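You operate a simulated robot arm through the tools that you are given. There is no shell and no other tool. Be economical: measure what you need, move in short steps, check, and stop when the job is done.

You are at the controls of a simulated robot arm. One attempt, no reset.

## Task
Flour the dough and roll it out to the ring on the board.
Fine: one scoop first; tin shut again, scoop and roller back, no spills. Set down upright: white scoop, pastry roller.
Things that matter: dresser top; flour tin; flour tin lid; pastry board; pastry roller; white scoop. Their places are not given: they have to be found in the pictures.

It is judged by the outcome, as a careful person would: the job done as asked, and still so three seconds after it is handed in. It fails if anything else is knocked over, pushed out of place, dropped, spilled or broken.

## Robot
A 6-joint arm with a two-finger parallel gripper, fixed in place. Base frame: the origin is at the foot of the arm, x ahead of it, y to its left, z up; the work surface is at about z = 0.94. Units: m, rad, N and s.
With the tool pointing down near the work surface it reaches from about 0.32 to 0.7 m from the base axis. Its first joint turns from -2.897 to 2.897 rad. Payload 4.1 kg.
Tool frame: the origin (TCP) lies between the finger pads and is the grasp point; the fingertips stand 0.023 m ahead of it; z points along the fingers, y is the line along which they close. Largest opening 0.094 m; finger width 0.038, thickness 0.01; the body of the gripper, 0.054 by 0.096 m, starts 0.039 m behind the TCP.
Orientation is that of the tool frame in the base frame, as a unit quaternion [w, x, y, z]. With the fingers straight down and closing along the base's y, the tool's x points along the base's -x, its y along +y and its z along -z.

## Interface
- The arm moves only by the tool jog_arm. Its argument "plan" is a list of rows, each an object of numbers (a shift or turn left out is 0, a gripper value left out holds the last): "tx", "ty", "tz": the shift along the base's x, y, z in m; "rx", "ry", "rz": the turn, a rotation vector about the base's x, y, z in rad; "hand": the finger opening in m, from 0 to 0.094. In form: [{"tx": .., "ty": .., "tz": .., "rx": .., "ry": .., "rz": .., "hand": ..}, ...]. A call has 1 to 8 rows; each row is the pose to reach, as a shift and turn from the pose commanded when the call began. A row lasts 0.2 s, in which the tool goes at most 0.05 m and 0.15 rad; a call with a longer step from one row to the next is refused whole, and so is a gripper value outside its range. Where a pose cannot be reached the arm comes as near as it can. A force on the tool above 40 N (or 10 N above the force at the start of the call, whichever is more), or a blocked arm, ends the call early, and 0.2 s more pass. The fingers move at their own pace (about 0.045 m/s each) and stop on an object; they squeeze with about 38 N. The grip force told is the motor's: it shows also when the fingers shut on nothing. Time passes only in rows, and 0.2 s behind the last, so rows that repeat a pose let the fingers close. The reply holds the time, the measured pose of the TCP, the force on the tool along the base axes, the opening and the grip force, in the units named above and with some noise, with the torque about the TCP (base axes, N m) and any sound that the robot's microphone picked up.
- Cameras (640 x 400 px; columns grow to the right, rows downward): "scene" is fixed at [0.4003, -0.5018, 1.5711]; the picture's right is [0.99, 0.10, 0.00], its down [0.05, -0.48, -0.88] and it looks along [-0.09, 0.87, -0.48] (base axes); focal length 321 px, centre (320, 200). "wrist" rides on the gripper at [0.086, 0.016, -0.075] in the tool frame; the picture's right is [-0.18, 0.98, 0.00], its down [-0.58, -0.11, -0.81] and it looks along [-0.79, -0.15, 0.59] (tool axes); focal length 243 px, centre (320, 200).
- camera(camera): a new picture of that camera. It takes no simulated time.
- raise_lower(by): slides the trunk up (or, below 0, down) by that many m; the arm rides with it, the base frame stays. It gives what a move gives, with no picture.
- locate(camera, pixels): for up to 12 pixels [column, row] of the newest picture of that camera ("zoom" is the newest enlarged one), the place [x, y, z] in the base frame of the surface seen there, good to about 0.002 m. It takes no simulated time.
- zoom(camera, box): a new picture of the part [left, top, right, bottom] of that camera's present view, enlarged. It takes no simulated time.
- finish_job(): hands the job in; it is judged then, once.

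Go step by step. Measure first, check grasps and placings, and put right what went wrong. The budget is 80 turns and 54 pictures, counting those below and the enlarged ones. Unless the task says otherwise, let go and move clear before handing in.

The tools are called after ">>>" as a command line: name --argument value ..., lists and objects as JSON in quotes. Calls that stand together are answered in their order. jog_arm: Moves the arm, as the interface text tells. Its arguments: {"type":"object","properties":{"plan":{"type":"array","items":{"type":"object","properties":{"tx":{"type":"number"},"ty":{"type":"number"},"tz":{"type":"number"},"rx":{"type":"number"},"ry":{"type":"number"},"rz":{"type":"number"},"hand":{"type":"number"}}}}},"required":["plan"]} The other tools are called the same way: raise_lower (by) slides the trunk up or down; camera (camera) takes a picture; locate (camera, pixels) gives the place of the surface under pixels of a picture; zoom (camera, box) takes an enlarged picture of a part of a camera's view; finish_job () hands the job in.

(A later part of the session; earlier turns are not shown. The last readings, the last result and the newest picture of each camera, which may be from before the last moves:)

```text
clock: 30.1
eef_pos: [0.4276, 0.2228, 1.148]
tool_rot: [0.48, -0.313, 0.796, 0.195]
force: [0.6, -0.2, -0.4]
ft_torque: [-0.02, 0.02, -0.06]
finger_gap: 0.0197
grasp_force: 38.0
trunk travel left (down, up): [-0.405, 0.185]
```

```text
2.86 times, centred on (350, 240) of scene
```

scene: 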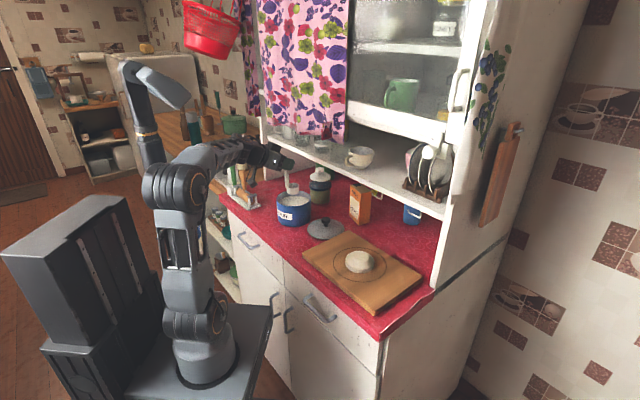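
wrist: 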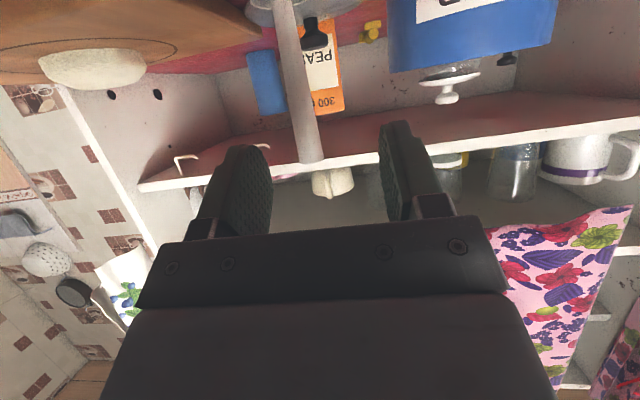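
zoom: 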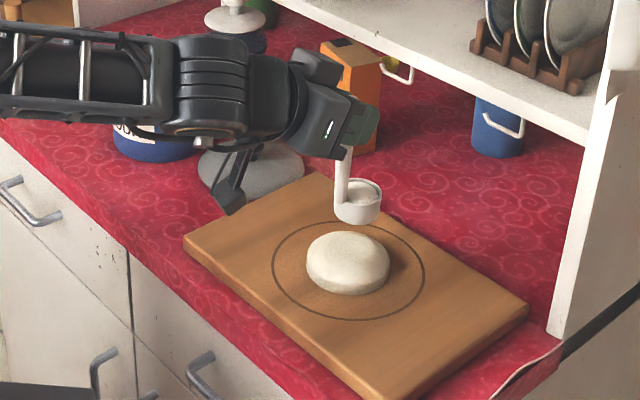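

The cup is over the dough with clearance. I'll tip by rolling about the tool axis while shifting so the lip stays above the dough.

>>> jog_arm --plan '[{"tx": -0.0071, "ty": 0.0062, "tz": -0.0076, "rx": -0.09, "ry": -0.085, "rz": 0.065}, {"tx": -0.0142, "ty": 0.0123, "tz": -0.0106, "rx": -0.18, "ry": -0.171, "rz": 0.13}, {"tx": -0.0214, "ty": 0.0185, "tz": -0.0126, "rx": -0.27, "ry": -0.256, "rz": 0.196}, {"tx": -0.0285, "ty": 0.0226, "tz": -0.0166, "rx": -0.361, "ry": -0.341, "rz": 0.261}, {"tx": -0.0357, "ty": 0.0261, "tz": -0.0216, "rx": -0.451, "ry": -0.426, "rz": 0.326}, {"tx": -0.0429, "ty": 0.0296, "tz": -0.0266, "rx": -0.541, "ry": -0.512, "rz": 0.391}, {"tx": -0.049, "ty": 0.0312, "tz": -0.0326, "rx": -0.631, "ry": -0.597, "rz": 0.457}, {"tx": -0.0544, "ty": 0.0315, "tz": -0.0396, "rx": -0.721, "ry": -0.682, "rz": 0.522}]'

>>> zoom --camera "scene" --box '[300, 190, 420, 310]'

```text
clock: 31.9
eef_pos: [0.3726, 0.2546, 1.1069]
tool_rot: [-0.509, 0.689, -0.508, 0.091]
force: [-0.9, 1.1, -0.3]
ft_torque: [0.0, 0.04, 0.0]
finger_gap: 0.0195
grasp_force: 38.1
trunk travel left (down, up): [-0.405, 0.185]
```

```text
3.33 times, centred on (360, 250) of scene
```

zoom: 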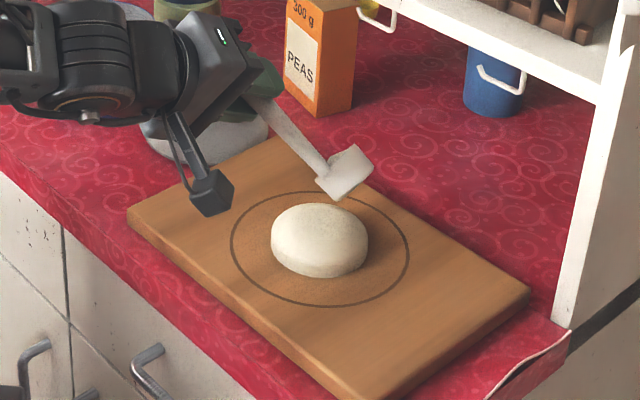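

Tipped ~60°, no flour out yet. I'll check where the cup is relative to the dough.

>>> locate --camera "zoom" --pixels '[[345, 172], [325, 180], [345, 150], [370, 172], [340, 195], [320, 225], [320, 210]]'

```text
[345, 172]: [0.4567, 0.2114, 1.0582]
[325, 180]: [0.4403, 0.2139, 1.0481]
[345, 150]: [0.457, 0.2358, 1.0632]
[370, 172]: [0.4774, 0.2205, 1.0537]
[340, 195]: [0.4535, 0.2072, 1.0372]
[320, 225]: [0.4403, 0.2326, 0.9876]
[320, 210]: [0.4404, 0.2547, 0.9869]
```

The cup lip is above the dough. I'll continue the tip to ~130° of roll.

>>> jog_arm --plan '[{"tx": -0.0053, "ty": 0.0, "tz": -0.008, "rx": -0.09, "ry": -0.085, "rz": 0.065}, {"tx": -0.0097, "ty": -0.001, "tz": -0.015, "rx": -0.18, "ry": -0.171, "rz": 0.13}, {"tx": -0.0124, "ty": -0.004, "tz": -0.021, "rx": -0.27, "ry": -0.256, "rz": 0.196}, {"tx": -0.0152, "ty": -0.007, "tz": -0.028, "rx": -0.361, "ry": -0.341, "rz": 0.261}, {"tx": -0.0174, "ty": -0.0104, "tz": -0.033, "rx": -0.451, "ry": -0.426, "rz": 0.326}, {"tx": -0.0169, "ty": -0.0164, "tz": -0.037, "rx": -0.541, "ry": -0.512, "rz": 0.391}, {"tx": -0.0164, "ty": -0.0224, "tz": -0.04, "rx": -0.631, "ry": -0.597, "rz": 0.457}, {"tx": -0.0159, "ty": -0.0284, "tz": -0.043, "rx": -0.721, "ry": -0.682, "rz": 0.522}]'

>>> zoom --camera "scene" --box '[300, 190, 420, 310]'

```text
clock: 33.7
eef_pos: [0.3397, 0.2403, 1.0817]
tool_rot: [-0.378, 0.855, -0.066, 0.348]
force: [-0.7, 0.0, 0.6]
ft_torque: [-0.02, 0.03, 0.02]
finger_gap: 0.0197
grasp_force: 38.1
out of reach, approached as far as the arm can: row 5, 6, 7, 8
trunk travel left (down, up): [-0.405, 0.185]
```

```text
3.33 times, centred on (360, 250) of scene
```

zoom: 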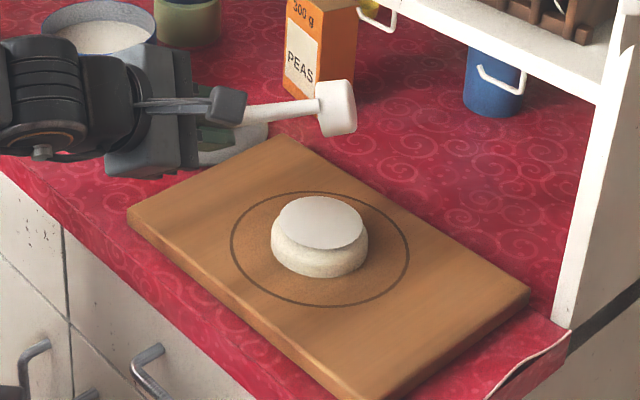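

The dough has a white flour cap, with no spill on the board. I'll lift and roll the scoop back upright.

>>> jog_arm --plan '[{"tz": 0.015, "rx": 0.09, "ry": 0.085, "rz": -0.065}, {"tz": 0.03, "rx": 0.18, "ry": 0.171, "rz": -0.13}, {"tz": 0.045, "rx": 0.27, "ry": 0.256, "rz": -0.196}, {"tz": 0.06, "rx": 0.361, "ry": 0.341, "rz": -0.261}, {"tz": 0.07, "rx": 0.451, "ry": 0.426, "rz": -0.326}, {"tz": 0.08, "rx": 0.541, "ry": 0.512, "rz": -0.391}, {"tz": 0.09, "rx": 0.631, "ry": 0.597, "rz": -0.457}, {"tz": 0.1, "rx": 0.721, "ry": 0.682, "rz": -0.522}]'

>>> jog_arm --plan '[{"rx": 0.09, "ry": 0.085, "rz": -0.065}, {"rx": 0.18, "ry": 0.171, "rz": -0.13}, {"rx": 0.27, "ry": 0.256, "rz": -0.196}, {"rx": 0.361, "ry": 0.341, "rz": -0.261}, {"rx": 0.451, "ry": 0.426, "rz": -0.326}, {"rx": 0.541, "ry": 0.512, "rz": -0.391}, {"rx": 0.631, "ry": 0.597, "rz": -0.457}, {"rx": 0.721, "ry": 0.682, "rz": -0.522}]'

>>> camera --camera "scene"

```text
clock: 35.5
eef_pos: [0.3396, 0.2394, 1.1801]
tool_rot: [-0.509, 0.687, -0.51, 0.09]
force: [0.7, -0.6, -1.1]
ft_torque: [0.01, 0.02, 0.0]
finger_gap: 0.0196
grasp_force: 37.7
trunk travel left (down, up): [-0.405, 0.185]
```

```text
clock: 37.3
eef_pos: [0.3386, 0.2394, 1.1813]
tool_rot: [0.479, -0.311, 0.797, 0.195]
force: [-0.1, 0.3, -0.7]
ft_torque: [-0.04, 0.01, 0.02]
finger_gap: 0.0197
grasp_force: 37.8
trunk travel left (down, up): [-0.405, 0.185]
```

```text
15 pictures are left
```

scene: 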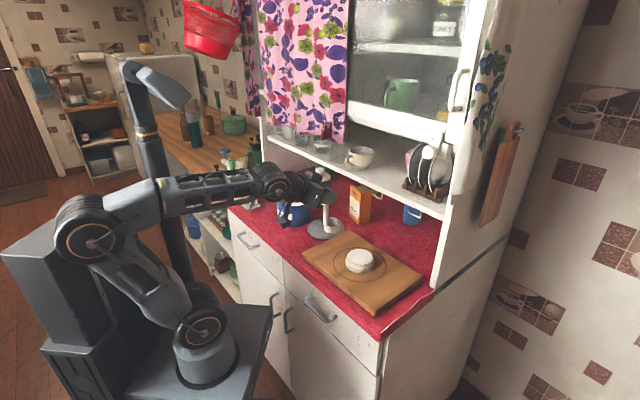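

The scoop is upright again. I'll bring it back over its original spot and lower it almost to the counter.

>>> jog_arm --plan '[{"tx": -0.03, "ty": 0.029}, {"tx": -0.06, "ty": 0.058}, {"tx": -0.09, "ty": 0.087}, {"tx": -0.1048, "ty": 0.1008, "tz": -0.015}, {"tx": -0.1048, "ty": 0.1008, "tz": -0.05}, {"tx": -0.1048, "ty": 0.1008, "tz": -0.09}, {"tx": -0.1048, "ty": 0.1008, "tz": -0.115}, {"tx": -0.1048, "ty": 0.1008, "tz": -0.115}]'

>>> jog_arm --plan '[{"tz": -0.003}, {"tz": -0.006}, {"tz": -0.009}, {"tz": -0.009}]'

>>> zoom --camera "scene" --box '[250, 170, 350, 260]'

```text
clock: 39.1
eef_pos: [0.2359, 0.3414, 1.0648]
tool_rot: [0.481, -0.311, 0.797, 0.194]
force: [0.3, -1.1, 0.5]
ft_torque: [0.04, 0.03, -0.02]
finger_gap: 0.0198
grasp_force: 38.3
trunk travel left (down, up): [-0.405, 0.185]
```

```text
clock: 40.1
eef_pos: [0.2361, 0.3405, 1.0596]
tool_rot: [0.481, -0.311, 0.796, 0.196]
force: [-1.9, 0.5, 18.2]
ft_torque: [0.1, -0.28, 0.01]
finger_gap: 0.0196
grasp_force: 37.9
trunk travel left (down, up): [-0.405, 0.185]
```

```text
4.44 times, centred on (300, 215) of scene
```

zoom: 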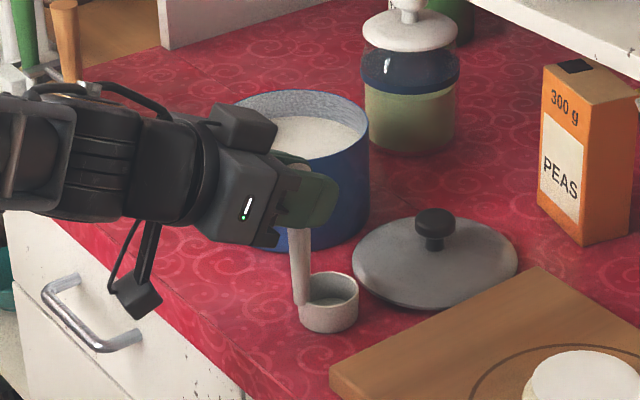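

The scoop is on the counter, empty and upright (18 N contact). I'll ease the pressure, release and back straight out.

>>> jog_arm --plan '[{"tz": 0.004}, {"tz": 0.004, "hand": 0.05}, {"tz": 0.004}, {"tz": 0.004}, {"tx": -0.02, "ty": -0.018, "tz": 0.004}, {"tx": -0.04, "ty": -0.037, "tz": 0.004}, {"tx": -0.055, "ty": -0.04, "tz": 0.01}, {"tx": -0.055, "ty": -0.04, "tz": 0.01}]'

>>> camera --camera "wrist"

```text
clock: 41.9
eef_pos: [0.1789, 0.3012, 1.0667]
tool_rot: [0.479, -0.312, 0.797, 0.194]
force: [0.1, 0.1, -0.6]
ft_torque: [0.0, 0.04, -0.01]
finger_gap: 0.0499
grasp_force: 0.0
trunk travel left (down, up): [-0.405, 0.185]
```

```text
13 pictures are left
```

wrist: 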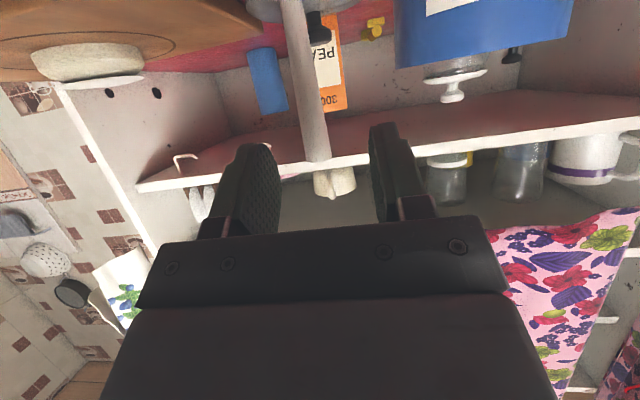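

The scoop stands on its own. Next is the lid. To keep the wrist camera clear of the scoop, I'll lean the tool along +y instead: raise the trunk, reduce the tilt, then yaw.

>>> raise_lower --by 0.12

>>> jog_arm --plan '[{"rx": -0.09, "ry": 0.095}, {"rx": -0.18, "ry": 0.19}, {"rx": -0.27, "ry": 0.285}, {"rx": -0.36, "ry": 0.38}, {"rx": -0.44, "ry": 0.46}, {"rx": -0.44, "ry": 0.46}]'

>>> jog_arm --plan '[{"rz": 0.136}, {"rz": 0.272}, {"rz": 0.408}, {"rz": 0.544}, {"rz": 0.68}, {"rz": 0.813}, {"rz": 0.813, "hand": 0.06}]'

```text
clock: 43.4
eef_pos: [0.1796, 0.3019, 1.1871]
tool_rot: [0.48, -0.311, 0.797, 0.193]
force: [-0.6, 0.2, 0.5]
ft_torque: [0.02, 0.01, 0.01]
finger_gap: 0.0497
grasp_force: 0.1
trunk travel left (down, up): [-0.525, 0.065]
```

```text
clock: 44.8
eef_pos: [0.1794, 0.3002, 1.1863]
tool_rot: [0.208, -0.356, 0.907, 0.082]
force: [0.0, -0.2, 0.0]
ft_torque: [0.01, -0.03, -0.02]
finger_gap: 0.05
grasp_force: 0.0
trunk travel left (down, up): [-0.525, 0.065]
```

```text
clock: 46.4
eef_pos: [0.1783, 0.3023, 1.1863]
tool_rot: [0.158, -0.687, 0.691, 0.159]
force: [-0.3, 0.3, 0.3]
ft_torque: [-0.01, 0.01, 0.0]
finger_gap: 0.0599
grasp_force: 0.0
trunk travel left (down, up): [-0.525, 0.065]
```

The orientation is as wanted (leaning 26° along +y). I'll move over the lid and descend to its knob at (0.320,0.4315).

>>> jog_arm --plan '[{"tx": 0.03, "ty": 0.027, "tz": -0.01}, {"tx": 0.06, "ty": 0.054, "tz": -0.02}, {"tx": 0.09, "ty": 0.081, "tz": -0.03}, {"tx": 0.12, "ty": 0.108, "tz": -0.04}, {"tx": 0.1418, "ty": 0.1292, "tz": -0.05}, {"tx": 0.1418, "ty": 0.1292, "tz": -0.09}, {"tx": 0.1418, "ty": 0.1292, "tz": -0.13}, {"tx": 0.1418, "ty": 0.1292, "tz": -0.16}]'

>>> zoom --camera "scene" --box '[250, 150, 370, 260]'

```text
clock: 48.2
eef_pos: [0.3199, 0.4302, 1.0269]
tool_rot: [0.158, -0.686, 0.693, 0.158]
force: [0.7, 0.2, 0.3]
ft_torque: [-0.01, 0.03, 0.03]
finger_gap: 0.0598
grasp_force: 0.0
trunk travel left (down, up): [-0.525, 0.065]
```

```text
3.64 times, centred on (310, 205) of scene
```

zoom: 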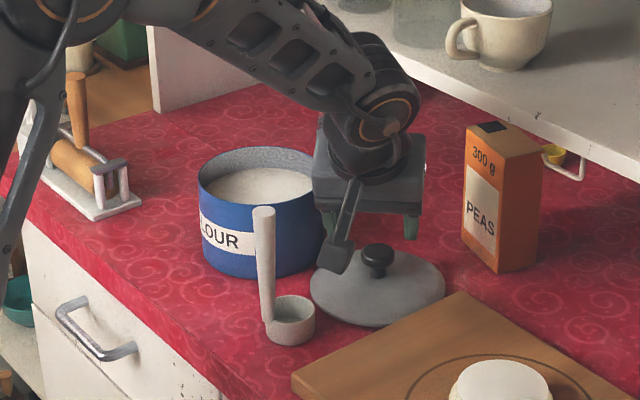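

The knob lies between the open fingers and the camera clears the scoop. I'll descend and grip.

>>> jog_arm --plan '[{"ty": 0.0015, "tz": -0.015}, {"ty": 0.0015, "tz": -0.028}, {"ty": 0.0015, "tz": -0.035}, {"ty": 0.0015, "tz": -0.035, "hand": 0}, {"ty": 0.0015, "tz": -0.035}, {"ty": 0.0015, "tz": -0.035}, {"ty": 0.0015, "tz": -0.035}]'

```text
clock: 49.8
eef_pos: [0.3206, 0.4324, 0.9915]
tool_rot: [0.158, -0.686, 0.693, 0.159]
force: [0.2, 0.2, 0.1]
ft_torque: [-0.01, -0.01, -0.02]
finger_gap: 0.0305
grasp_force: 38.2
trunk travel left (down, up): [-0.525, 0.065]
```

Lid gripped. I'll lift it and carry it over the tin, keeping as low as possible because of the curtain.

>>> jog_arm --plan '[{"tz": 0.03}, {"tz": 0.07}, {"tz": 0.108}, {"tx": -0.03, "ty": 0.016, "tz": 0.108}, {"tx": -0.06, "ty": 0.033, "tz": 0.108}, {"tx": -0.09, "ty": 0.049, "tz": 0.108}, {"tx": -0.1173, "ty": 0.0639, "tz": 0.108}, {"tx": -0.1173, "ty": 0.0639, "tz": 0.108}]'

>>> camera --camera "scene"

```text
clock: 51.6
eef_pos: [0.2022, 0.495, 1.102]
tool_rot: [0.159, -0.685, 0.693, 0.158]
force: [-1.1, 0.8, -0.6]
ft_torque: [0.0, 0.01, -0.04]
finger_gap: 0.0303
grasp_force: 37.4
trunk travel left (down, up): [-0.525, 0.065]
```

```text
11 pictures are left
```

scene: 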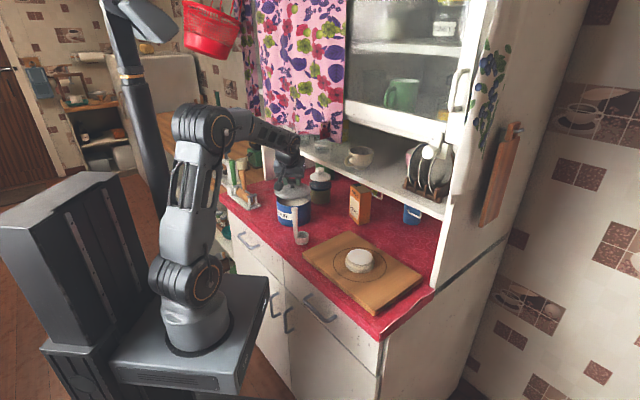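

The lid is over the tin with light readings. I'll lower it onto the rim gently.

>>> jog_arm --plan '[{"tx": 0.0008, "ty": 0.001, "tz": -0.012}, {"tx": 0.0008, "ty": 0.001, "tz": -0.022}, {"tx": 0.0008, "ty": 0.001, "tz": -0.028}, {"tx": 0.0008, "ty": 0.001, "tz": -0.031}, {"tx": 0.0008, "ty": 0.001, "tz": -0.033}, {"tx": 0.0008, "ty": 0.001, "tz": -0.034}]'

>>> zoom --camera "scene" --box '[250, 140, 350, 240]'

```text
clock: 53.0
eef_pos: [0.2039, 0.4967, 1.0687]
tool_rot: [0.162, -0.686, 0.691, 0.16]
force: [-0.2, 8.3, 23.1]
ft_torque: [0.23, 0.01, -0.01]
finger_gap: 0.0306
grasp_force: 37.9
trunk travel left (down, up): [-0.525, 0.065]
```

```text
4.00 times, centred on (300, 190) of scene
```

zoom: 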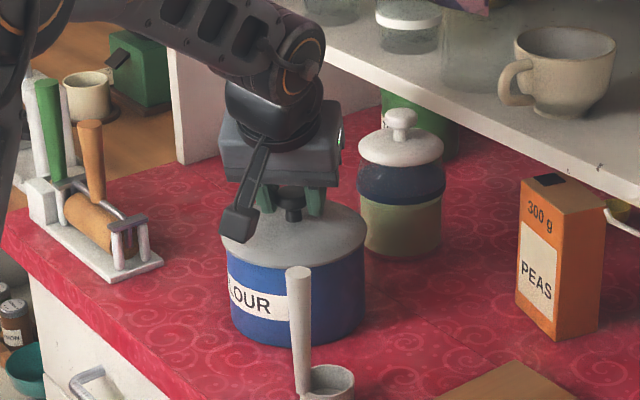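

The lid is seated at the same height as originally (TCP 1.0687). I'll release it and withdraw along the tool axis.

>>> jog_arm --plan '[{"tz": 0.002, "hand": 0.06}, {"tz": 0.002}, {"tz": 0.002}, {"ty": -0.013, "tz": 0.028}, {"ty": -0.03, "tz": 0.055}, {"ty": -0.06, "tz": 0.075}, {"ty": -0.1, "tz": 0.085}, {"ty": -0.13, "tz": 0.1}]'

>>> jog_arm --plan '[{"rz": -0.136}, {"rz": -0.272}, {"rz": -0.408}, {"rz": -0.544}, {"rz": -0.68}, {"rz": -0.813}, {"rz": -0.813}]'

>>> zoom --camera "scene" --box '[220, 120, 360, 260]'

```text
clock: 54.8
eef_pos: [0.2037, 0.3648, 1.1653]
tool_rot: [0.158, -0.686, 0.693, 0.158]
force: [0.5, -0.4, 0.4]
ft_torque: [0.0, 0.02, 0.0]
finger_gap: 0.0599
grasp_force: 0.1
trunk travel left (down, up): [-0.525, 0.065]
```

```text
clock: 56.4
eef_pos: [0.2032, 0.365, 1.1659]
tool_rot: [0.208, -0.356, 0.907, 0.082]
force: [-0.3, 0.6, 0.7]
ft_torque: [0.02, 0.0, 0.02]
finger_gap: 0.06
grasp_force: 0.0
trunk travel left (down, up): [-0.525, 0.065]
```

```text
2.86 times, centred on (290, 190) of scene
```

zoom: 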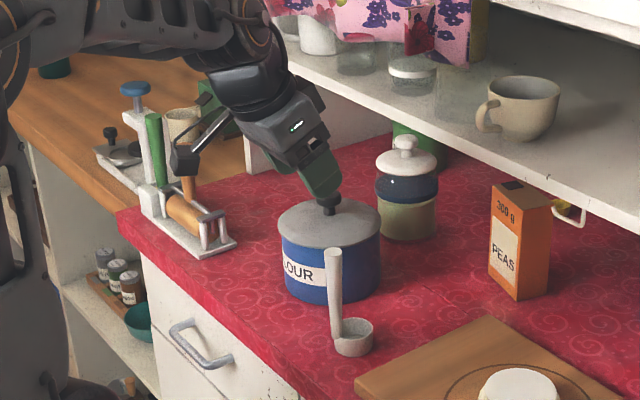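

The tin is shut and the scoop upright. Now I'll straighten the tool vertical and move above the roller's orange handle at about (-0.004,0.598).

>>> jog_arm --plan '[{"tx": -0.02, "ty": 0.022, "rx": -0.1, "ry": 0.105}, {"tx": -0.046, "ty": 0.052, "rx": -0.2, "ry": 0.21}, {"tx": -0.073, "ty": 0.082, "rx": -0.295, "ry": 0.31}, {"tx": -0.1, "ty": 0.113, "rx": -0.295, "ry": 0.31}, {"tx": -0.127, "ty": 0.143, "rx": -0.295, "ry": 0.31}, {"tx": -0.154, "ty": 0.173, "rx": -0.295, "ry": 0.31}, {"tx": -0.181, "ty": 0.203, "rx": -0.295, "ry": 0.31, "tz": -0.01}, {"tx": -0.207, "ty": 0.233, "rx": -0.295, "ry": 0.31, "tz": -0.015}]'

>>> camera --camera "wrist"

```text
clock: 58.2
eef_pos: [-0.0039, 0.6007, 1.1501]
tool_rot: [0.011, -0.367, 0.93, 0.002]
force: [-0.3, -0.1, 0.8]
ft_torque: [0.03, 0.02, -0.04]
finger_gap: 0.0601
grasp_force: 0.0
trunk travel left (down, up): [-0.525, 0.065]
```

```text
8 pictures are left
```

wrist: 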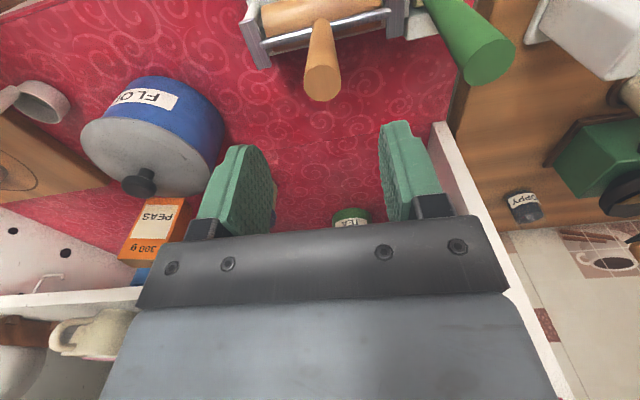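

The orange handle top is at wrist (321,80) and the green one at (490,60). I'll locate both and the fork.

>>> locate --camera "wrist" --pixels '[[321, 85], [308, 85], [336, 82], [321, 99], [321, 55], [321, 30], [487, 62], [470, 75], [505, 40], [270, 45], [375, 20], [265, 60]]'

```text
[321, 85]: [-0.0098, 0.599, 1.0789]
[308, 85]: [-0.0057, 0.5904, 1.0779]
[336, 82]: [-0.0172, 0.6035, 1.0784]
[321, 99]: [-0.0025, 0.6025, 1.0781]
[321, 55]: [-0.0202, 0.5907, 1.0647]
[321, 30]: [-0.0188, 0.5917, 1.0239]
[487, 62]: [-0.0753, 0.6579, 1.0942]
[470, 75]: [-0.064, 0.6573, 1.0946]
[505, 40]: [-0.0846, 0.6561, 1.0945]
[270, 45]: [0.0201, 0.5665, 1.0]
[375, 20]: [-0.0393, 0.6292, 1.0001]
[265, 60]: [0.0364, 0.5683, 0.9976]
```

Handle centre ≈ (-0.0105,0.5975), top 1.078; the fork bar is at z 1.00 and green is 0.087 m away. I'll align, descend to TCP 1.042 and grip.

>>> jog_arm --plan '[{"tx": -0.0066, "ty": -0.0032, "hand": 0.05}, {"tx": -0.0066, "ty": -0.0032, "tz": -0.03}, {"tx": -0.0066, "ty": -0.0032, "tz": -0.07}, {"tx": -0.0066, "ty": -0.0032, "tz": -0.1}, {"tx": -0.0066, "ty": -0.0032, "tz": -0.108}, {"tx": -0.0066, "ty": -0.0032, "tz": -0.108, "hand": 0}, {"tx": -0.0066, "ty": -0.0032, "tz": -0.108}, {"tx": -0.0066, "ty": -0.0032, "tz": -0.108}]'

>>> zoom --camera "scene" --box '[210, 140, 290, 220]'

```text
clock: 60.0
eef_pos: [-0.0086, 0.596, 1.0423]
tool_rot: [0.012, -0.366, 0.931, 0.003]
force: [-1.5, 1.8, 3.4]
ft_torque: [0.23, 0.18, -0.02]
finger_gap: 0.0258
grasp_force: 38.5
trunk travel left (down, up): [-0.525, 0.065]
```

```text
5.00 times, centred on (250, 180) of scene
```

zoom: 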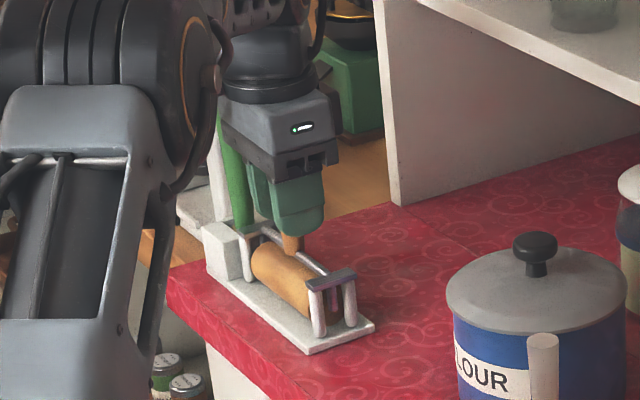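

Handle held (opening 0.026). I'll lift the roller straight up out of its stand.

>>> jog_arm --plan '[{"tz": 0.015}, {"tz": 0.035}, {"tz": 0.06}, {"tz": 0.09}, {"tz": 0.11}, {"tz": 0.11}]'

>>> zoom --camera "scene" --box '[210, 120, 290, 220]'

```text
clock: 61.4
eef_pos: [-0.0088, 0.5957, 1.152]
tool_rot: [0.011, -0.365, 0.931, 0.003]
force: [0.1, 0.3, -2.4]
ft_torque: [0.0, 0.0, -0.01]
finger_gap: 0.0255
grasp_force: 37.6
trunk travel left (down, up): [-0.525, 0.065]
```

```text
4.00 times, centred on (250, 170) of scene
```

zoom: 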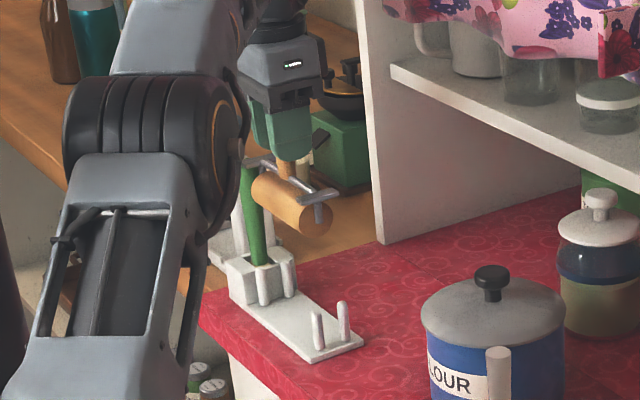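

The roller is out and the stand stayed in place. I'll raise it to clear the scoop handle (top 1.077) and carry it along the front edge to above the dough.

>>> jog_arm --plan '[{"tz": 0.03}, {"tx": 0.02, "ty": -0.019, "tz": 0.055}, {"tx": 0.053, "ty": -0.051, "tz": 0.06}, {"tx": 0.086, "ty": -0.083, "tz": 0.06}, {"tx": 0.12, "ty": -0.116, "tz": 0.06}, {"tx": 0.154, "ty": -0.149, "tz": 0.06}, {"tx": 0.188, "ty": -0.182, "tz": 0.06}, {"tx": 0.222, "ty": -0.215, "tz": 0.06}]'

>>> jog_arm --plan '[{"tx": 0.032, "ty": -0.031}, {"tx": 0.064, "ty": -0.062}, {"tx": 0.095, "ty": -0.091}, {"tx": 0.13, "ty": -0.105}, {"tx": 0.168, "ty": -0.12}, {"tx": 0.205, "ty": -0.134}, {"tx": 0.228, "ty": -0.143}, {"tx": 0.228, "ty": -0.143}]'

```text
clock: 63.2
eef_pos: [0.2121, 0.3811, 1.2119]
tool_rot: [0.012, -0.366, 0.931, 0.002]
force: [0.4, -0.8, -1.9]
ft_torque: [-0.03, -0.02, 0.01]
finger_gap: 0.0254
grasp_force: 38.1
trunk travel left (down, up): [-0.525, 0.065]
```

```text
clock: 65.0
eef_pos: [0.4418, 0.2344, 1.2115]
tool_rot: [0.012, -0.366, 0.931, 0.003]
force: [-0.1, -1.0, -2.0]
ft_torque: [-0.02, 0.01, -0.01]
finger_gap: 0.0258
grasp_force: 38.0
trunk travel left (down, up): [-0.525, 0.065]
```

The roller is over the dough centre. I'll lower it until it touches.

>>> jog_arm --plan '[{"tz": -0.04}, {"tz": -0.08}, {"tz": -0.104}, {"tz": -0.112}, {"tz": -0.118}, {"tz": -0.124}, {"tz": -0.124}]'

>>> zoom --camera "scene" --box '[290, 160, 430, 310]'

```text
clock: 66.6
eef_pos: [0.4404, 0.2367, 1.0887]
tool_rot: [0.012, -0.366, 0.93, 0.003]
force: [-0.2, 0.5, -2.1]
ft_torque: [-0.02, 0.04, -0.03]
finger_gap: 0.0254
grasp_force: 37.9
trunk travel left (down, up): [-0.525, 0.065]
```

```text
2.67 times, centred on (360, 235) of scene
```

zoom: 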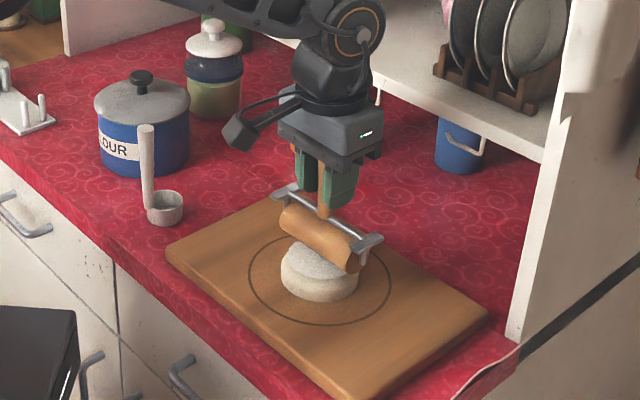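

Not touching yet. I'll continue lowering in small steps to find contact.

>>> jog_arm --plan '[{"tz": -0.004}, {"tz": -0.008}, {"tz": -0.012}, {"tz": -0.015}, {"tz": -0.015}]'

```text
clock: 67.8
eef_pos: [0.4395, 0.2357, 1.0771]
tool_rot: [0.015, -0.366, 0.931, 0.003]
force: [2.5, -2.2, 33.7]
ft_torque: [0.3, 0.23, 0.01]
finger_gap: 0.0254
grasp_force: 38.1
trunk travel left (down, up): [-0.525, 0.065]
```

Contact at about TCP 1.079 with 34 N. I'll ease a little and roll back and forth along the depth direction, across the dough.

>>> jog_arm --plan '[{"tx": 0.0145, "ty": 0.0137, "tz": 0.0015}, {"tx": 0.029, "ty": 0.0275, "tz": 0.0}, {"tx": 0.0145, "ty": 0.0137, "tz": 0.0}, {"tx": 0, "ty": 0, "tz": 0.0}, {"tx": -0.0145, "ty": -0.0137, "tz": 0.0}, {"tx": -0.029, "ty": -0.0275, "tz": 0.0}, {"tx": -0.0145, "ty": -0.0137, "tz": 0.0}, {"tx": 0, "ty": 0, "tz": 0.0}]'

```text
clock: 69.6
eef_pos: [0.4406, 0.237, 1.0734]
tool_rot: [0.012, -0.366, 0.93, 0.003]
force: [2.6, -1.8, 15.8]
ft_torque: [0.16, 0.15, 0.01]
finger_gap: 0.0255
grasp_force: 37.4
trunk travel left (down, up): [-0.525, 0.065]
```

The force dropped from 34 to 16 N at the same height, so the dough is flattening. I'll keep rolling with slowly decreasing height.

>>> jog_arm --plan '[{"tx": 0.018, "ty": 0.017, "tz": -0.001}, {"tx": 0.036, "ty": 0.034, "tz": -0.0015}, {"tx": 0.018, "ty": 0.017, "tz": -0.002}, {"tx": 0, "ty": 0, "tz": -0.0025}, {"tx": -0.018, "ty": -0.017, "tz": -0.003}, {"tx": -0.036, "ty": -0.034, "tz": -0.0035}, {"tx": -0.018, "ty": -0.017, "tz": -0.0035}, {"tx": 0, "ty": 0, "tz": -0.0035}]'

>>> jog_arm --plan '[{"tx": 0.018, "ty": 0.017, "tz": -0.0005}, {"tx": 0.036, "ty": 0.034, "tz": -0.001}, {"tx": 0.018, "ty": 0.017, "tz": -0.0015}, {"tx": 0, "ty": 0, "tz": -0.002}, {"tx": -0.018, "ty": -0.017, "tz": -0.0025}, {"tx": -0.036, "ty": -0.034, "tz": -0.003}, {"tx": -0.018, "ty": -0.017, "tz": -0.003}, {"tx": 0, "ty": 0, "tz": -0.003}]'

>>> zoom --camera "scene" --box '[290, 190, 430, 310]'

```text
clock: 71.4
eef_pos: [0.4406, 0.2372, 1.0693]
tool_rot: [0.011, -0.366, 0.93, 0.003]
force: [-1.8, 2.8, 5.6]
ft_torque: [0.17, 0.17, 0.08]
finger_gap: 0.0255
grasp_force: 38.0
trunk travel left (down, up): [-0.525, 0.065]
```

```text
clock: 73.2
eef_pos: [0.4408, 0.2384, 1.0664]
tool_rot: [0.011, -0.365, 0.931, 0.002]
force: [-0.3, 1.0, -2.3]
ft_torque: [-0.01, -0.02, -0.02]
finger_gap: 0.0254
grasp_force: 38.1
trunk travel left (down, up): [-0.525, 0.065]
```

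```text
3.33 times, centred on (360, 250) of scene
```

zoom: 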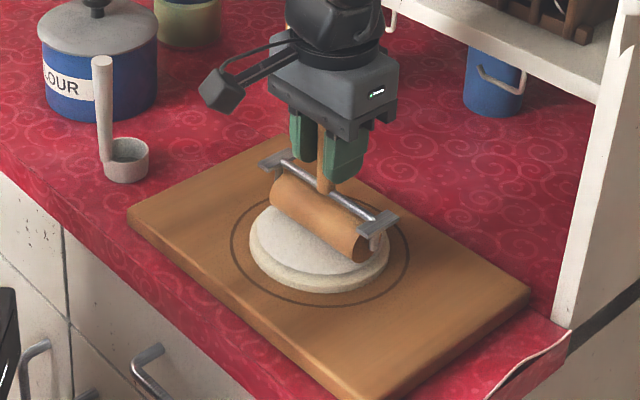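

The dough is spreading evenly, now roughly 80 % of the ring. I'll measure its edge and top.

>>> locate --camera "zoom" --pixels '[[251, 258], [388, 262], [318, 291], [262, 222], [290, 255], [375, 280], [300, 240]]'

```text
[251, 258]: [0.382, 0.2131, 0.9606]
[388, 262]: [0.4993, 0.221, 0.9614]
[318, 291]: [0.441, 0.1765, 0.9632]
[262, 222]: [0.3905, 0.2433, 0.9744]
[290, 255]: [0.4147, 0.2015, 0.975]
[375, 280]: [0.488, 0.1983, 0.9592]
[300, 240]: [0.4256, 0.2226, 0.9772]
```

Dough radius ≈ 0.062 and top ≈ 0.9755; the ring needs 0.0775. I'll roll on with ~3 mm more.

>>> jog_arm --plan '[{"tx": 0.018, "ty": 0.017, "tz": -0.001}, {"tx": 0.036, "ty": 0.034, "tz": -0.0015}, {"tx": 0.018, "ty": 0.017, "tz": -0.002}, {"tx": 0, "ty": 0, "tz": -0.0025}, {"tx": -0.018, "ty": -0.017, "tz": -0.003}, {"tx": -0.036, "ty": -0.034, "tz": -0.003}, {"tx": -0.018, "ty": -0.017, "tz": -0.003}, {"tx": 0, "ty": 0, "tz": -0.003}]'

```text
clock: 75.0
eef_pos: [0.4404, 0.239, 1.0636]
tool_rot: [0.013, -0.366, 0.93, 0.003]
force: [-0.5, -0.1, 11.1]
ft_torque: [0.46, 0.41, 0.03]
finger_gap: 0.0257
grasp_force: 37.6
trunk travel left (down, up): [-0.525, 0.065]
```

In contact at 11 N. I'll make another pass, slightly lower.

>>> jog_arm --plan '[{"tx": 0.018, "ty": 0.017, "tz": -0.0005}, {"tx": 0.036, "ty": 0.034, "tz": -0.0005}, {"tx": 0.018, "ty": 0.017, "tz": -0.001}, {"tx": 0, "ty": 0, "tz": -0.001}, {"tx": -0.018, "ty": -0.017, "tz": -0.001}, {"tx": -0.036, "ty": -0.034, "tz": -0.001}, {"tx": -0.018, "ty": -0.017, "tz": -0.001}, {"tx": 0, "ty": 0, "tz": -0.001}]'

>>> zoom --camera "scene" --box '[290, 190, 430, 310]'

>>> locate --camera "zoom" --pixels '[[245, 258], [394, 262], [318, 295], [318, 299], [240, 255], [290, 255], [318, 303]]'

```text
clock: 76.8
eef_pos: [0.441, 0.2369, 1.0637]
tool_rot: [0.011, -0.366, 0.931, 0.003]
force: [-0.5, -1.4, -2.4]
ft_torque: [0.01, 0.0, 0.01]
finger_gap: 0.0255
grasp_force: 37.8
trunk travel left (down, up): [-0.525, 0.065]
```

```text
3.33 times, centred on (360, 250) of scene
```

zoom: 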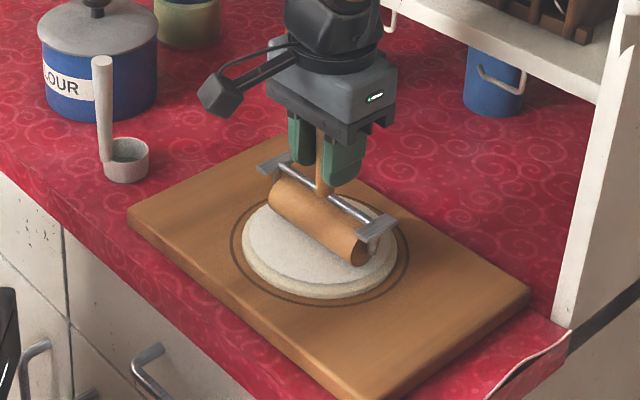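

```text
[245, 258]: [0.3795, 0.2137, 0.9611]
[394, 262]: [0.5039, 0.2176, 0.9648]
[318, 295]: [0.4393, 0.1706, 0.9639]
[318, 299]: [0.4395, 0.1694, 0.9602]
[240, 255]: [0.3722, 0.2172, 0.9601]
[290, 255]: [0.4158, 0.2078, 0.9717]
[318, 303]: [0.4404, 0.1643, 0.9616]
```

The radius is now ≈ 0.069, top 0.972. I'll do two more gentle passes of about 1 mm each.

>>> jog_arm --plan '[{"tx": 0.018, "ty": 0.017, "tz": -0.001}, {"tx": 0.036, "ty": 0.034, "tz": -0.001}, {"tx": 0.018, "ty": 0.017, "tz": -0.0015}, {"tx": 0, "ty": 0, "tz": -0.0015}, {"tx": -0.018, "ty": -0.017, "tz": -0.0015}, {"tx": -0.036, "ty": -0.034, "tz": -0.0015}, {"tx": -0.018, "ty": -0.017, "tz": -0.0015}, {"tx": 0, "ty": 0, "tz": -0.0015}]'

>>> locate --camera "scene" --pixels '[[344, 258], [340, 262], [355, 279], [355, 280], [355, 281], [370, 279], [341, 268]]'

```text
clock: 78.6
eef_pos: [0.4401, 0.2395, 1.062]
tool_rot: [0.011, -0.365, 0.931, 0.003]
force: [0.1, -0.5, -2.0]
ft_torque: [-0.02, 0.03, 0.01]
finger_gap: 0.0255
grasp_force: 37.9
trunk travel left (down, up): [-0.525, 0.065]
```

```text
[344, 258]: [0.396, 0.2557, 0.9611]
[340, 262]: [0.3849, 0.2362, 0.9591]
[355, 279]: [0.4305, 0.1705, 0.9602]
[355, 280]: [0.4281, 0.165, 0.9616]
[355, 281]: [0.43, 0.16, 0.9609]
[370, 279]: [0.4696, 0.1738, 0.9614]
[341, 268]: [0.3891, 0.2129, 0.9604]
```

No contact remains at 1.062, so by volume the radius should be ≈ 0.074. I'll make one more fine pass, then look.

>>> jog_arm --plan '[{"tx": 0.018, "ty": 0.017, "tz": -0.0007}, {"tx": 0.036, "ty": 0.034, "tz": -0.0007}, {"tx": 0.018, "ty": 0.017, "tz": -0.0007}, {"tx": 0, "ty": 0, "tz": -0.0007}, {"tx": -0.018, "ty": -0.017, "tz": -0.0007}, {"tx": -0.036, "ty": -0.034, "tz": -0.0007}, {"tx": -0.018, "ty": -0.017, "tz": -0.0007}, {"tx": 0, "ty": 0, "tz": -0.0007}]'

>>> zoom --camera "scene" --box '[290, 190, 430, 310]'

>>> locate --camera "zoom" --pixels '[[238, 258], [401, 262], [318, 299], [318, 302], [318, 305], [290, 255], [232, 250], [407, 262]]'

```text
clock: 80.4
eef_pos: [0.4397, 0.2401, 1.0612]
tool_rot: [0.011, -0.365, 0.931, 0.003]
force: [-0.1, 0.1, -2.7]
ft_torque: [-0.03, -0.01, -0.03]
finger_gap: 0.0255
grasp_force: 38.1
trunk travel left (down, up): [-0.525, 0.065]
```

```text
3.33 times, centred on (360, 250) of scene
```

zoom: 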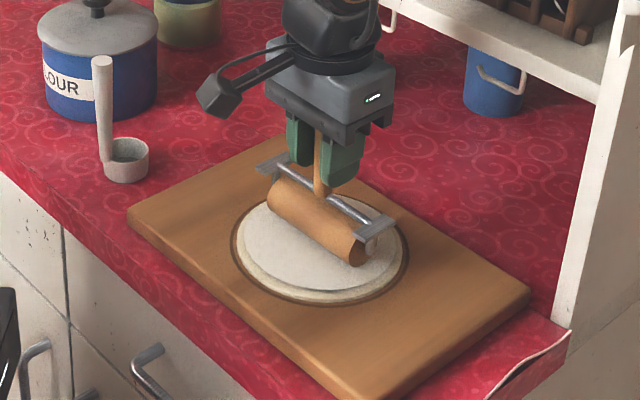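

```text
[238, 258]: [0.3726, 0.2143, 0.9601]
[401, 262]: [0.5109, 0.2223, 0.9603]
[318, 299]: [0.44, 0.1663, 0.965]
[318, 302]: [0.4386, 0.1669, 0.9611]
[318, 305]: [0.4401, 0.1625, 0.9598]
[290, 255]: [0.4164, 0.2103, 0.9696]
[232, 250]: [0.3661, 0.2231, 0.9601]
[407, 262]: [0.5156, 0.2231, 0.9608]
```

The edge is ~3–4 mm inside the ring line. One more fine pass of 0.7 mm should bring it to the ring.

>>> jog_arm --plan '[{"tx": 0.018, "ty": 0.017, "tz": -0.0007}, {"tx": 0.036, "ty": 0.034, "tz": -0.0007}, {"tx": 0.018, "ty": 0.017, "tz": -0.0007}, {"tx": 0, "ty": 0, "tz": -0.0007}, {"tx": -0.018, "ty": -0.017, "tz": -0.0007}, {"tx": -0.036, "ty": -0.034, "tz": -0.0007}, {"tx": -0.018, "ty": -0.017, "tz": -0.0007}, {"tx": 0, "ty": 0, "tz": -0.0007}]'

>>> jog_arm --plan '[{"tz": 0.02}, {"tz": 0.06}, {"tz": 0.1}, {"tz": 0.15}, {"tx": -0.03, "ty": 0.012, "tz": 0.15}, {"tx": -0.067, "ty": 0.026, "tz": 0.15}, {"tx": -0.1, "ty": 0.039, "tz": 0.15}, {"tx": -0.134, "ty": 0.052, "tz": 0.15}]'

>>> camera --camera "scene"

>>> locate --camera "scene" --pixels '[[334, 261], [335, 263], [386, 263], [385, 264], [360, 281], [360, 280], [360, 279], [361, 247], [361, 246], [360, 265]]'

```text
clock: 82.2
eef_pos: [0.4418, 0.2374, 1.06]
tool_rot: [0.011, -0.366, 0.931, 0.003]
force: [-1.1, 0.9, -1.8]
ft_torque: [-0.03, 0.0, -0.02]
finger_gap: 0.0258
grasp_force: 38.4
trunk travel left (down, up): [-0.525, 0.065]
```

```text
clock: 84.0
eef_pos: [0.305, 0.2924, 1.2105]
tool_rot: [0.013, -0.366, 0.931, 0.003]
force: [-0.9, 0.8, -1.0]
ft_torque: [0.01, -0.01, 0.01]
finger_gap: 0.0256
grasp_force: 38.4
trunk travel left (down, up): [-0.525, 0.065]
```

```text
1 pictures are left
```

scene: 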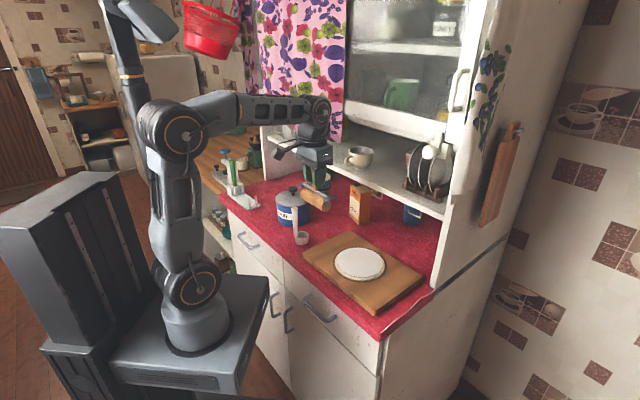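

```text
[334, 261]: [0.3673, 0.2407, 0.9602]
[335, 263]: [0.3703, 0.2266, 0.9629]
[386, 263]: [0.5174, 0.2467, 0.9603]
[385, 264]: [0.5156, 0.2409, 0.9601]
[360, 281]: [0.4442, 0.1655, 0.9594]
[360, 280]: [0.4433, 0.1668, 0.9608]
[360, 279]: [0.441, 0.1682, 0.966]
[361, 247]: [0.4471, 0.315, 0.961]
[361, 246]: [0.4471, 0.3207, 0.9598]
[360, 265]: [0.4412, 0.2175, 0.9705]
```

The dough now nearly fills the ring. I'll sample the edge finely from this same picture.

>>> locate --camera "scene" --pixels '[[335.5, 263], [336, 263], [337, 263], [384.5, 264], [384, 264], [383, 264], [382, 264], [361, 248], [361, 249], [361, 250], [360, 279.5], [360, 278]]'

>>> zoom --camera "scene" --box '[325, 240, 395, 285]'

>>> locate --camera "zoom" --pixels '[[85, 180], [90, 200], [100, 230], [320, 355], [320, 365], [320, 375], [540, 230], [550, 230], [560, 230], [330, 75], [330, 65], [330, 55]]'

```text
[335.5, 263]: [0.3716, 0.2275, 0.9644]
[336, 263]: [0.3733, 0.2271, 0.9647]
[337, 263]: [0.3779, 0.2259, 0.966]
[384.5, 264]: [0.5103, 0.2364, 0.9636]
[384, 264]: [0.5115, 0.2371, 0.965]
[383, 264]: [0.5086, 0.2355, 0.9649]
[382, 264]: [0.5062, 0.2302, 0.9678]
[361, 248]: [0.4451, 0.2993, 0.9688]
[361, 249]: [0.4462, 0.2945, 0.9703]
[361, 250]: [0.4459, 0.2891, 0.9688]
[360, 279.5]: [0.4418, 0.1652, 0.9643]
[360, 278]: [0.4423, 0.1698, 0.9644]
```

```text
8.89 times, centred on (360, 262) of scene
```

zoom: 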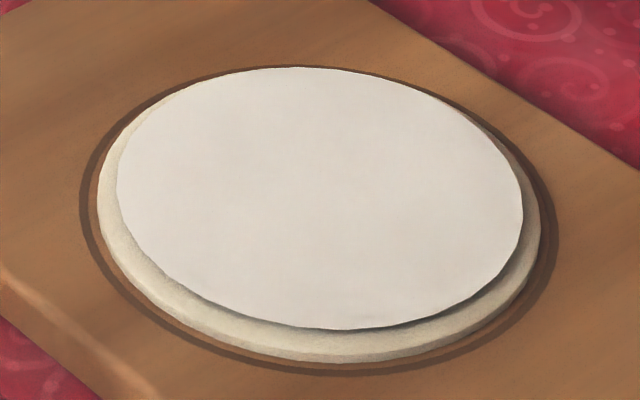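

```text
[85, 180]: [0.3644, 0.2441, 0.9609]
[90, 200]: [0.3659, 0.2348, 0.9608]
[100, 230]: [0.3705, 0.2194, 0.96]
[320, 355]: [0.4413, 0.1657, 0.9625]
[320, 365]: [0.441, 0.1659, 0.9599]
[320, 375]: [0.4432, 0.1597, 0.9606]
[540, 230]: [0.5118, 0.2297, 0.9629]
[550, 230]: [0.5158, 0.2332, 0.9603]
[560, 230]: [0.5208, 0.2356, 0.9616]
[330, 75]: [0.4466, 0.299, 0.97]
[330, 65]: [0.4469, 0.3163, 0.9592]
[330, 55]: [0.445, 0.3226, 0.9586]
```

The dough edge is still ~2 mm inside the ring's inner line (ring mid-line is ~5 % farther out). I'll go back for one last 1.2 mm pass, then retreat. I'll also locate the curtain and door from the last picture to plan putting the curtain back.

>>> jog_arm --plan '[{"tx": 0.034, "ty": -0.013}, {"tx": 0.067, "ty": -0.026}, {"tx": 0.1, "ty": -0.039}, {"tx": 0.134, "ty": -0.052}, {"tx": 0.134, "ty": -0.052, "tz": -0.05}, {"tx": 0.134, "ty": -0.052, "tz": -0.1}, {"tx": 0.134, "ty": -0.052, "tz": -0.14}, {"tx": 0.134, "ty": -0.052, "tz": -0.15}]'

>>> jog_arm --plan '[{"tx": 0.018, "ty": 0.017, "tz": -0.0006}, {"tx": 0.036, "ty": 0.034, "tz": -0.0008}, {"tx": 0.018, "ty": 0.017, "tz": -0.001}, {"tx": 0, "ty": 0, "tz": -0.0012}, {"tx": -0.018, "ty": -0.017, "tz": -0.0012}, {"tx": -0.036, "ty": -0.034, "tz": -0.0012}, {"tx": -0.018, "ty": -0.017, "tz": -0.0012}, {"tx": 0, "ty": 0, "tz": -0.0012}]'

>>> locate --camera "scene" --pixels '[[343, 20], [342, 70], [341, 110], [340, 130], [338, 138], [300, 60], [262, 60], [262, 20], [352, 60], [360, 100], [350, 125], [250, 60]]'

```text
clock: 85.8
eef_pos: [0.4415, 0.2378, 1.0601]
tool_rot: [0.012, -0.366, 0.931, 0.002]
force: [-0.1, 0.2, -1.2]
ft_torque: [0.1, 0.03, -0.01]
finger_gap: 0.0257
grasp_force: 37.8
trunk travel left (down, up): [-0.525, 0.065]
```

```text
clock: 87.6
eef_pos: [0.4423, 0.2387, 1.0597]
tool_rot: [0.01, -0.366, 0.931, 0.003]
force: [-2.0, 2.8, 3.0]
ft_torque: [0.34, 0.33, 0.03]
finger_gap: 0.0256
grasp_force: 38.2
trunk travel left (down, up): [-0.525, 0.065]
```

```text
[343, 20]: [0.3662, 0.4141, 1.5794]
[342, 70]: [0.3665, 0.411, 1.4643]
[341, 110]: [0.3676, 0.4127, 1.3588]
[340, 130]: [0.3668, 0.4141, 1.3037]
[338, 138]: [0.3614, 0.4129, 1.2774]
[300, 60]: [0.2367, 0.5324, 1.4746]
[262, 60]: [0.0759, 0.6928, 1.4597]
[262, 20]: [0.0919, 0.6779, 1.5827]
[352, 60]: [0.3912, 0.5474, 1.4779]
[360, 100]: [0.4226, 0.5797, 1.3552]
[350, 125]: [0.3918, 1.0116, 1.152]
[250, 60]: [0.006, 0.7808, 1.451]
```

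The final pass is done with only light remaining contact. I'll lift off and carry the roller back along the same route.

>>> jog_arm --plan '[{"tz": 0.02}, {"tz": 0.06}, {"tz": 0.1}, {"tz": 0.15}, {"tx": -0.03, "ty": 0.012, "tz": 0.15}, {"tx": -0.067, "ty": 0.026, "tz": 0.15}, {"tx": -0.1, "ty": 0.039, "tz": 0.15}, {"tx": -0.134, "ty": 0.052, "tz": 0.15}]'

>>> jog_arm --plan '[{"tx": -0.034, "ty": 0.033}, {"tx": -0.068, "ty": 0.066}, {"tx": -0.102, "ty": 0.099}, {"tx": -0.136, "ty": 0.132}, {"tx": -0.17, "ty": 0.165}, {"tx": -0.204, "ty": 0.198}, {"tx": -0.238, "ty": 0.231}, {"tx": -0.272, "ty": 0.264}]'

>>> jog_arm --plan '[{"tx": -0.025, "ty": 0.024}, {"tx": -0.044, "ty": 0.042, "tz": -0.01}, {"tx": -0.044, "ty": 0.042, "tz": -0.05}, {"tx": -0.044, "ty": 0.042, "tz": -0.07}, {"tx": -0.044, "ty": 0.042, "tz": -0.07}]'

```text
clock: 89.4
eef_pos: [0.3037, 0.2909, 1.2084]
tool_rot: [0.012, -0.366, 0.931, 0.003]
force: [0.3, 0.4, -0.2]
ft_torque: [0.02, 0.0, 0.01]
finger_gap: 0.0255
grasp_force: 37.9
trunk travel left (down, up): [-0.525, 0.065]
```

```text
clock: 91.2
eef_pos: [0.0343, 0.5554, 1.208]
tool_rot: [0.013, -0.366, 0.931, 0.003]
force: [-0.5, 0.3, -1.3]
ft_torque: [-0.01, -0.01, 0.01]
finger_gap: 0.0255
grasp_force: 37.4
trunk travel left (down, up): [-0.525, 0.065]
```

```text
clock: 92.4
eef_pos: [-0.0078, 0.5967, 1.1379]
tool_rot: [0.01, -0.366, 0.931, 0.003]
force: [-0.1, -1.2, -1.7]
ft_torque: [-0.03, 0.03, 0.0]
finger_gap: 0.0255
grasp_force: 37.6
out of reach, approached as far as the arm can: row 2
trunk travel left (down, up): [-0.525, 0.065]
```

The pose matches home (+0.0964 m up). I'll descend into the stand, slowing at the end and watching force.

>>> jog_arm --plan '[{"tz": -0.03}, {"tz": -0.055}, {"tz": -0.07}, {"tz": -0.08}, {"tz": -0.086}, {"tz": -0.09}, {"tz": -0.09}]'

```text
clock: 94.0
eef_pos: [-0.0106, 0.597, 1.0491]
tool_rot: [0.012, -0.366, 0.93, 0.002]
force: [-0.5, 0.4, -1.7]
ft_torque: [0.01, 0.01, -0.01]
finger_gap: 0.0252
grasp_force: 38.2
trunk travel left (down, up): [-0.525, 0.065]
```

No contact yet, free in the stand. I'll go down the last few millimetres.

>>> jog_arm --plan '[{"tz": -0.002}, {"tz": -0.004}, {"tz": -0.0055}, {"tz": -0.0065}, {"tz": -0.0065}]'

```text
clock: 95.2
eef_pos: [-0.0086, 0.5964, 1.0416]
tool_rot: [0.011, -0.366, 0.931, 0.004]
force: [-0.3, 0.1, -1.4]
ft_torque: [0.02, 0.03, 0.02]
finger_gap: 0.0256
grasp_force: 38.0
trunk travel left (down, up): [-0.525, 0.065]
```

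At home height but still carrying its weight, so the handle slid slightly in the grip during pressing. I'll lower millimetre by millimetre until it seats.

>>> jog_arm --plan '[{"tz": -0.001}, {"tz": -0.002}, {"tz": -0.003}, {"tz": -0.003}]'

```text
clock: 96.2
eef_pos: [-0.0104, 0.5964, 1.0411]
tool_rot: [0.012, -0.366, 0.931, 0.004]
force: [1.9, -1.1, 12.5]
ft_torque: [0.24, -0.22, -0.07]
finger_gap: 0.0253
grasp_force: 37.5
trunk travel left (down, up): [-0.525, 0.065]
```

Seated at the original height (12.5 N). I'll ease off, open and rise straight up.

>>> jog_arm --plan '[{"tz": 0.0012}, {"tz": 0.0012, "hand": 0.05}, {"tz": 0.0012}, {"tz": 0.0012}, {"tz": 0.02}, {"tz": 0.05}, {"tz": 0.09}, {"tz": 0.12}]'

```text
clock: 98.0
eef_pos: [-0.0089, 0.5955, 1.1602]
tool_rot: [0.011, -0.366, 0.931, 0.002]
force: [-0.5, 0.9, -0.4]
ft_torque: [0.0, -0.03, 0.03]
finger_gap: 0.0499
grasp_force: 0.1
trunk travel left (down, up): [-0.525, 0.065]
```

The roller is released in its stand and the hand is empty. The last thing is the curtain I dragged ~0.08 m to the right: I'll move to the free space right of its edge so I can slide it back gently.

>>> jog_arm --plan '[{"tz": 0.03, "hand": 0.0}, {"tx": 0.032, "ty": -0.0315, "tz": 0.04}, {"tx": 0.065, "ty": -0.064, "tz": 0.04}, {"tx": 0.098, "ty": -0.096, "tz": 0.04}, {"tx": 0.131, "ty": -0.128, "tz": 0.04}, {"tx": 0.164, "ty": -0.16, "tz": 0.04}, {"tx": 0.197, "ty": -0.192, "tz": 0.04}, {"tx": 0.23, "ty": -0.224, "tz": 0.04}]'

>>> jog_arm --plan '[{"tx": 0.032, "ty": -0.0315}, {"tx": 0.064, "ty": -0.063}, {"tx": 0.096, "ty": -0.0945}, {"tx": 0.127, "ty": -0.1255, "tz": 0.01}, {"tx": 0.127, "ty": -0.1255, "tz": 0.05}, {"tx": 0.127, "ty": -0.1255, "tz": 0.09}, {"tx": 0.127, "ty": -0.1255, "tz": 0.11}, {"tx": 0.127, "ty": -0.1255, "tz": 0.11}]'

```text
clock: 99.8
eef_pos: [0.2213, 0.3691, 1.2004]
tool_rot: [0.011, -0.366, 0.93, 0.003]
force: [0.1, -0.1, -0.3]
ft_torque: [0.02, -0.05, 0.0]
finger_gap: 0.0003
grasp_force: 38.1
out of reach, approached as far as the arm can: row 1
trunk travel left (down, up): [-0.525, 0.065]
```

```text
clock: 101.6
eef_pos: [0.3477, 0.2462, 1.3109]
tool_rot: [0.011, -0.366, 0.93, 0.003]
force: [0.4, 0.3, -0.1]
ft_torque: [0.02, -0.01, -0.01]
finger_gap: 0.0
grasp_force: 38.2
trunk travel left (down, up): [-0.525, 0.065]
```

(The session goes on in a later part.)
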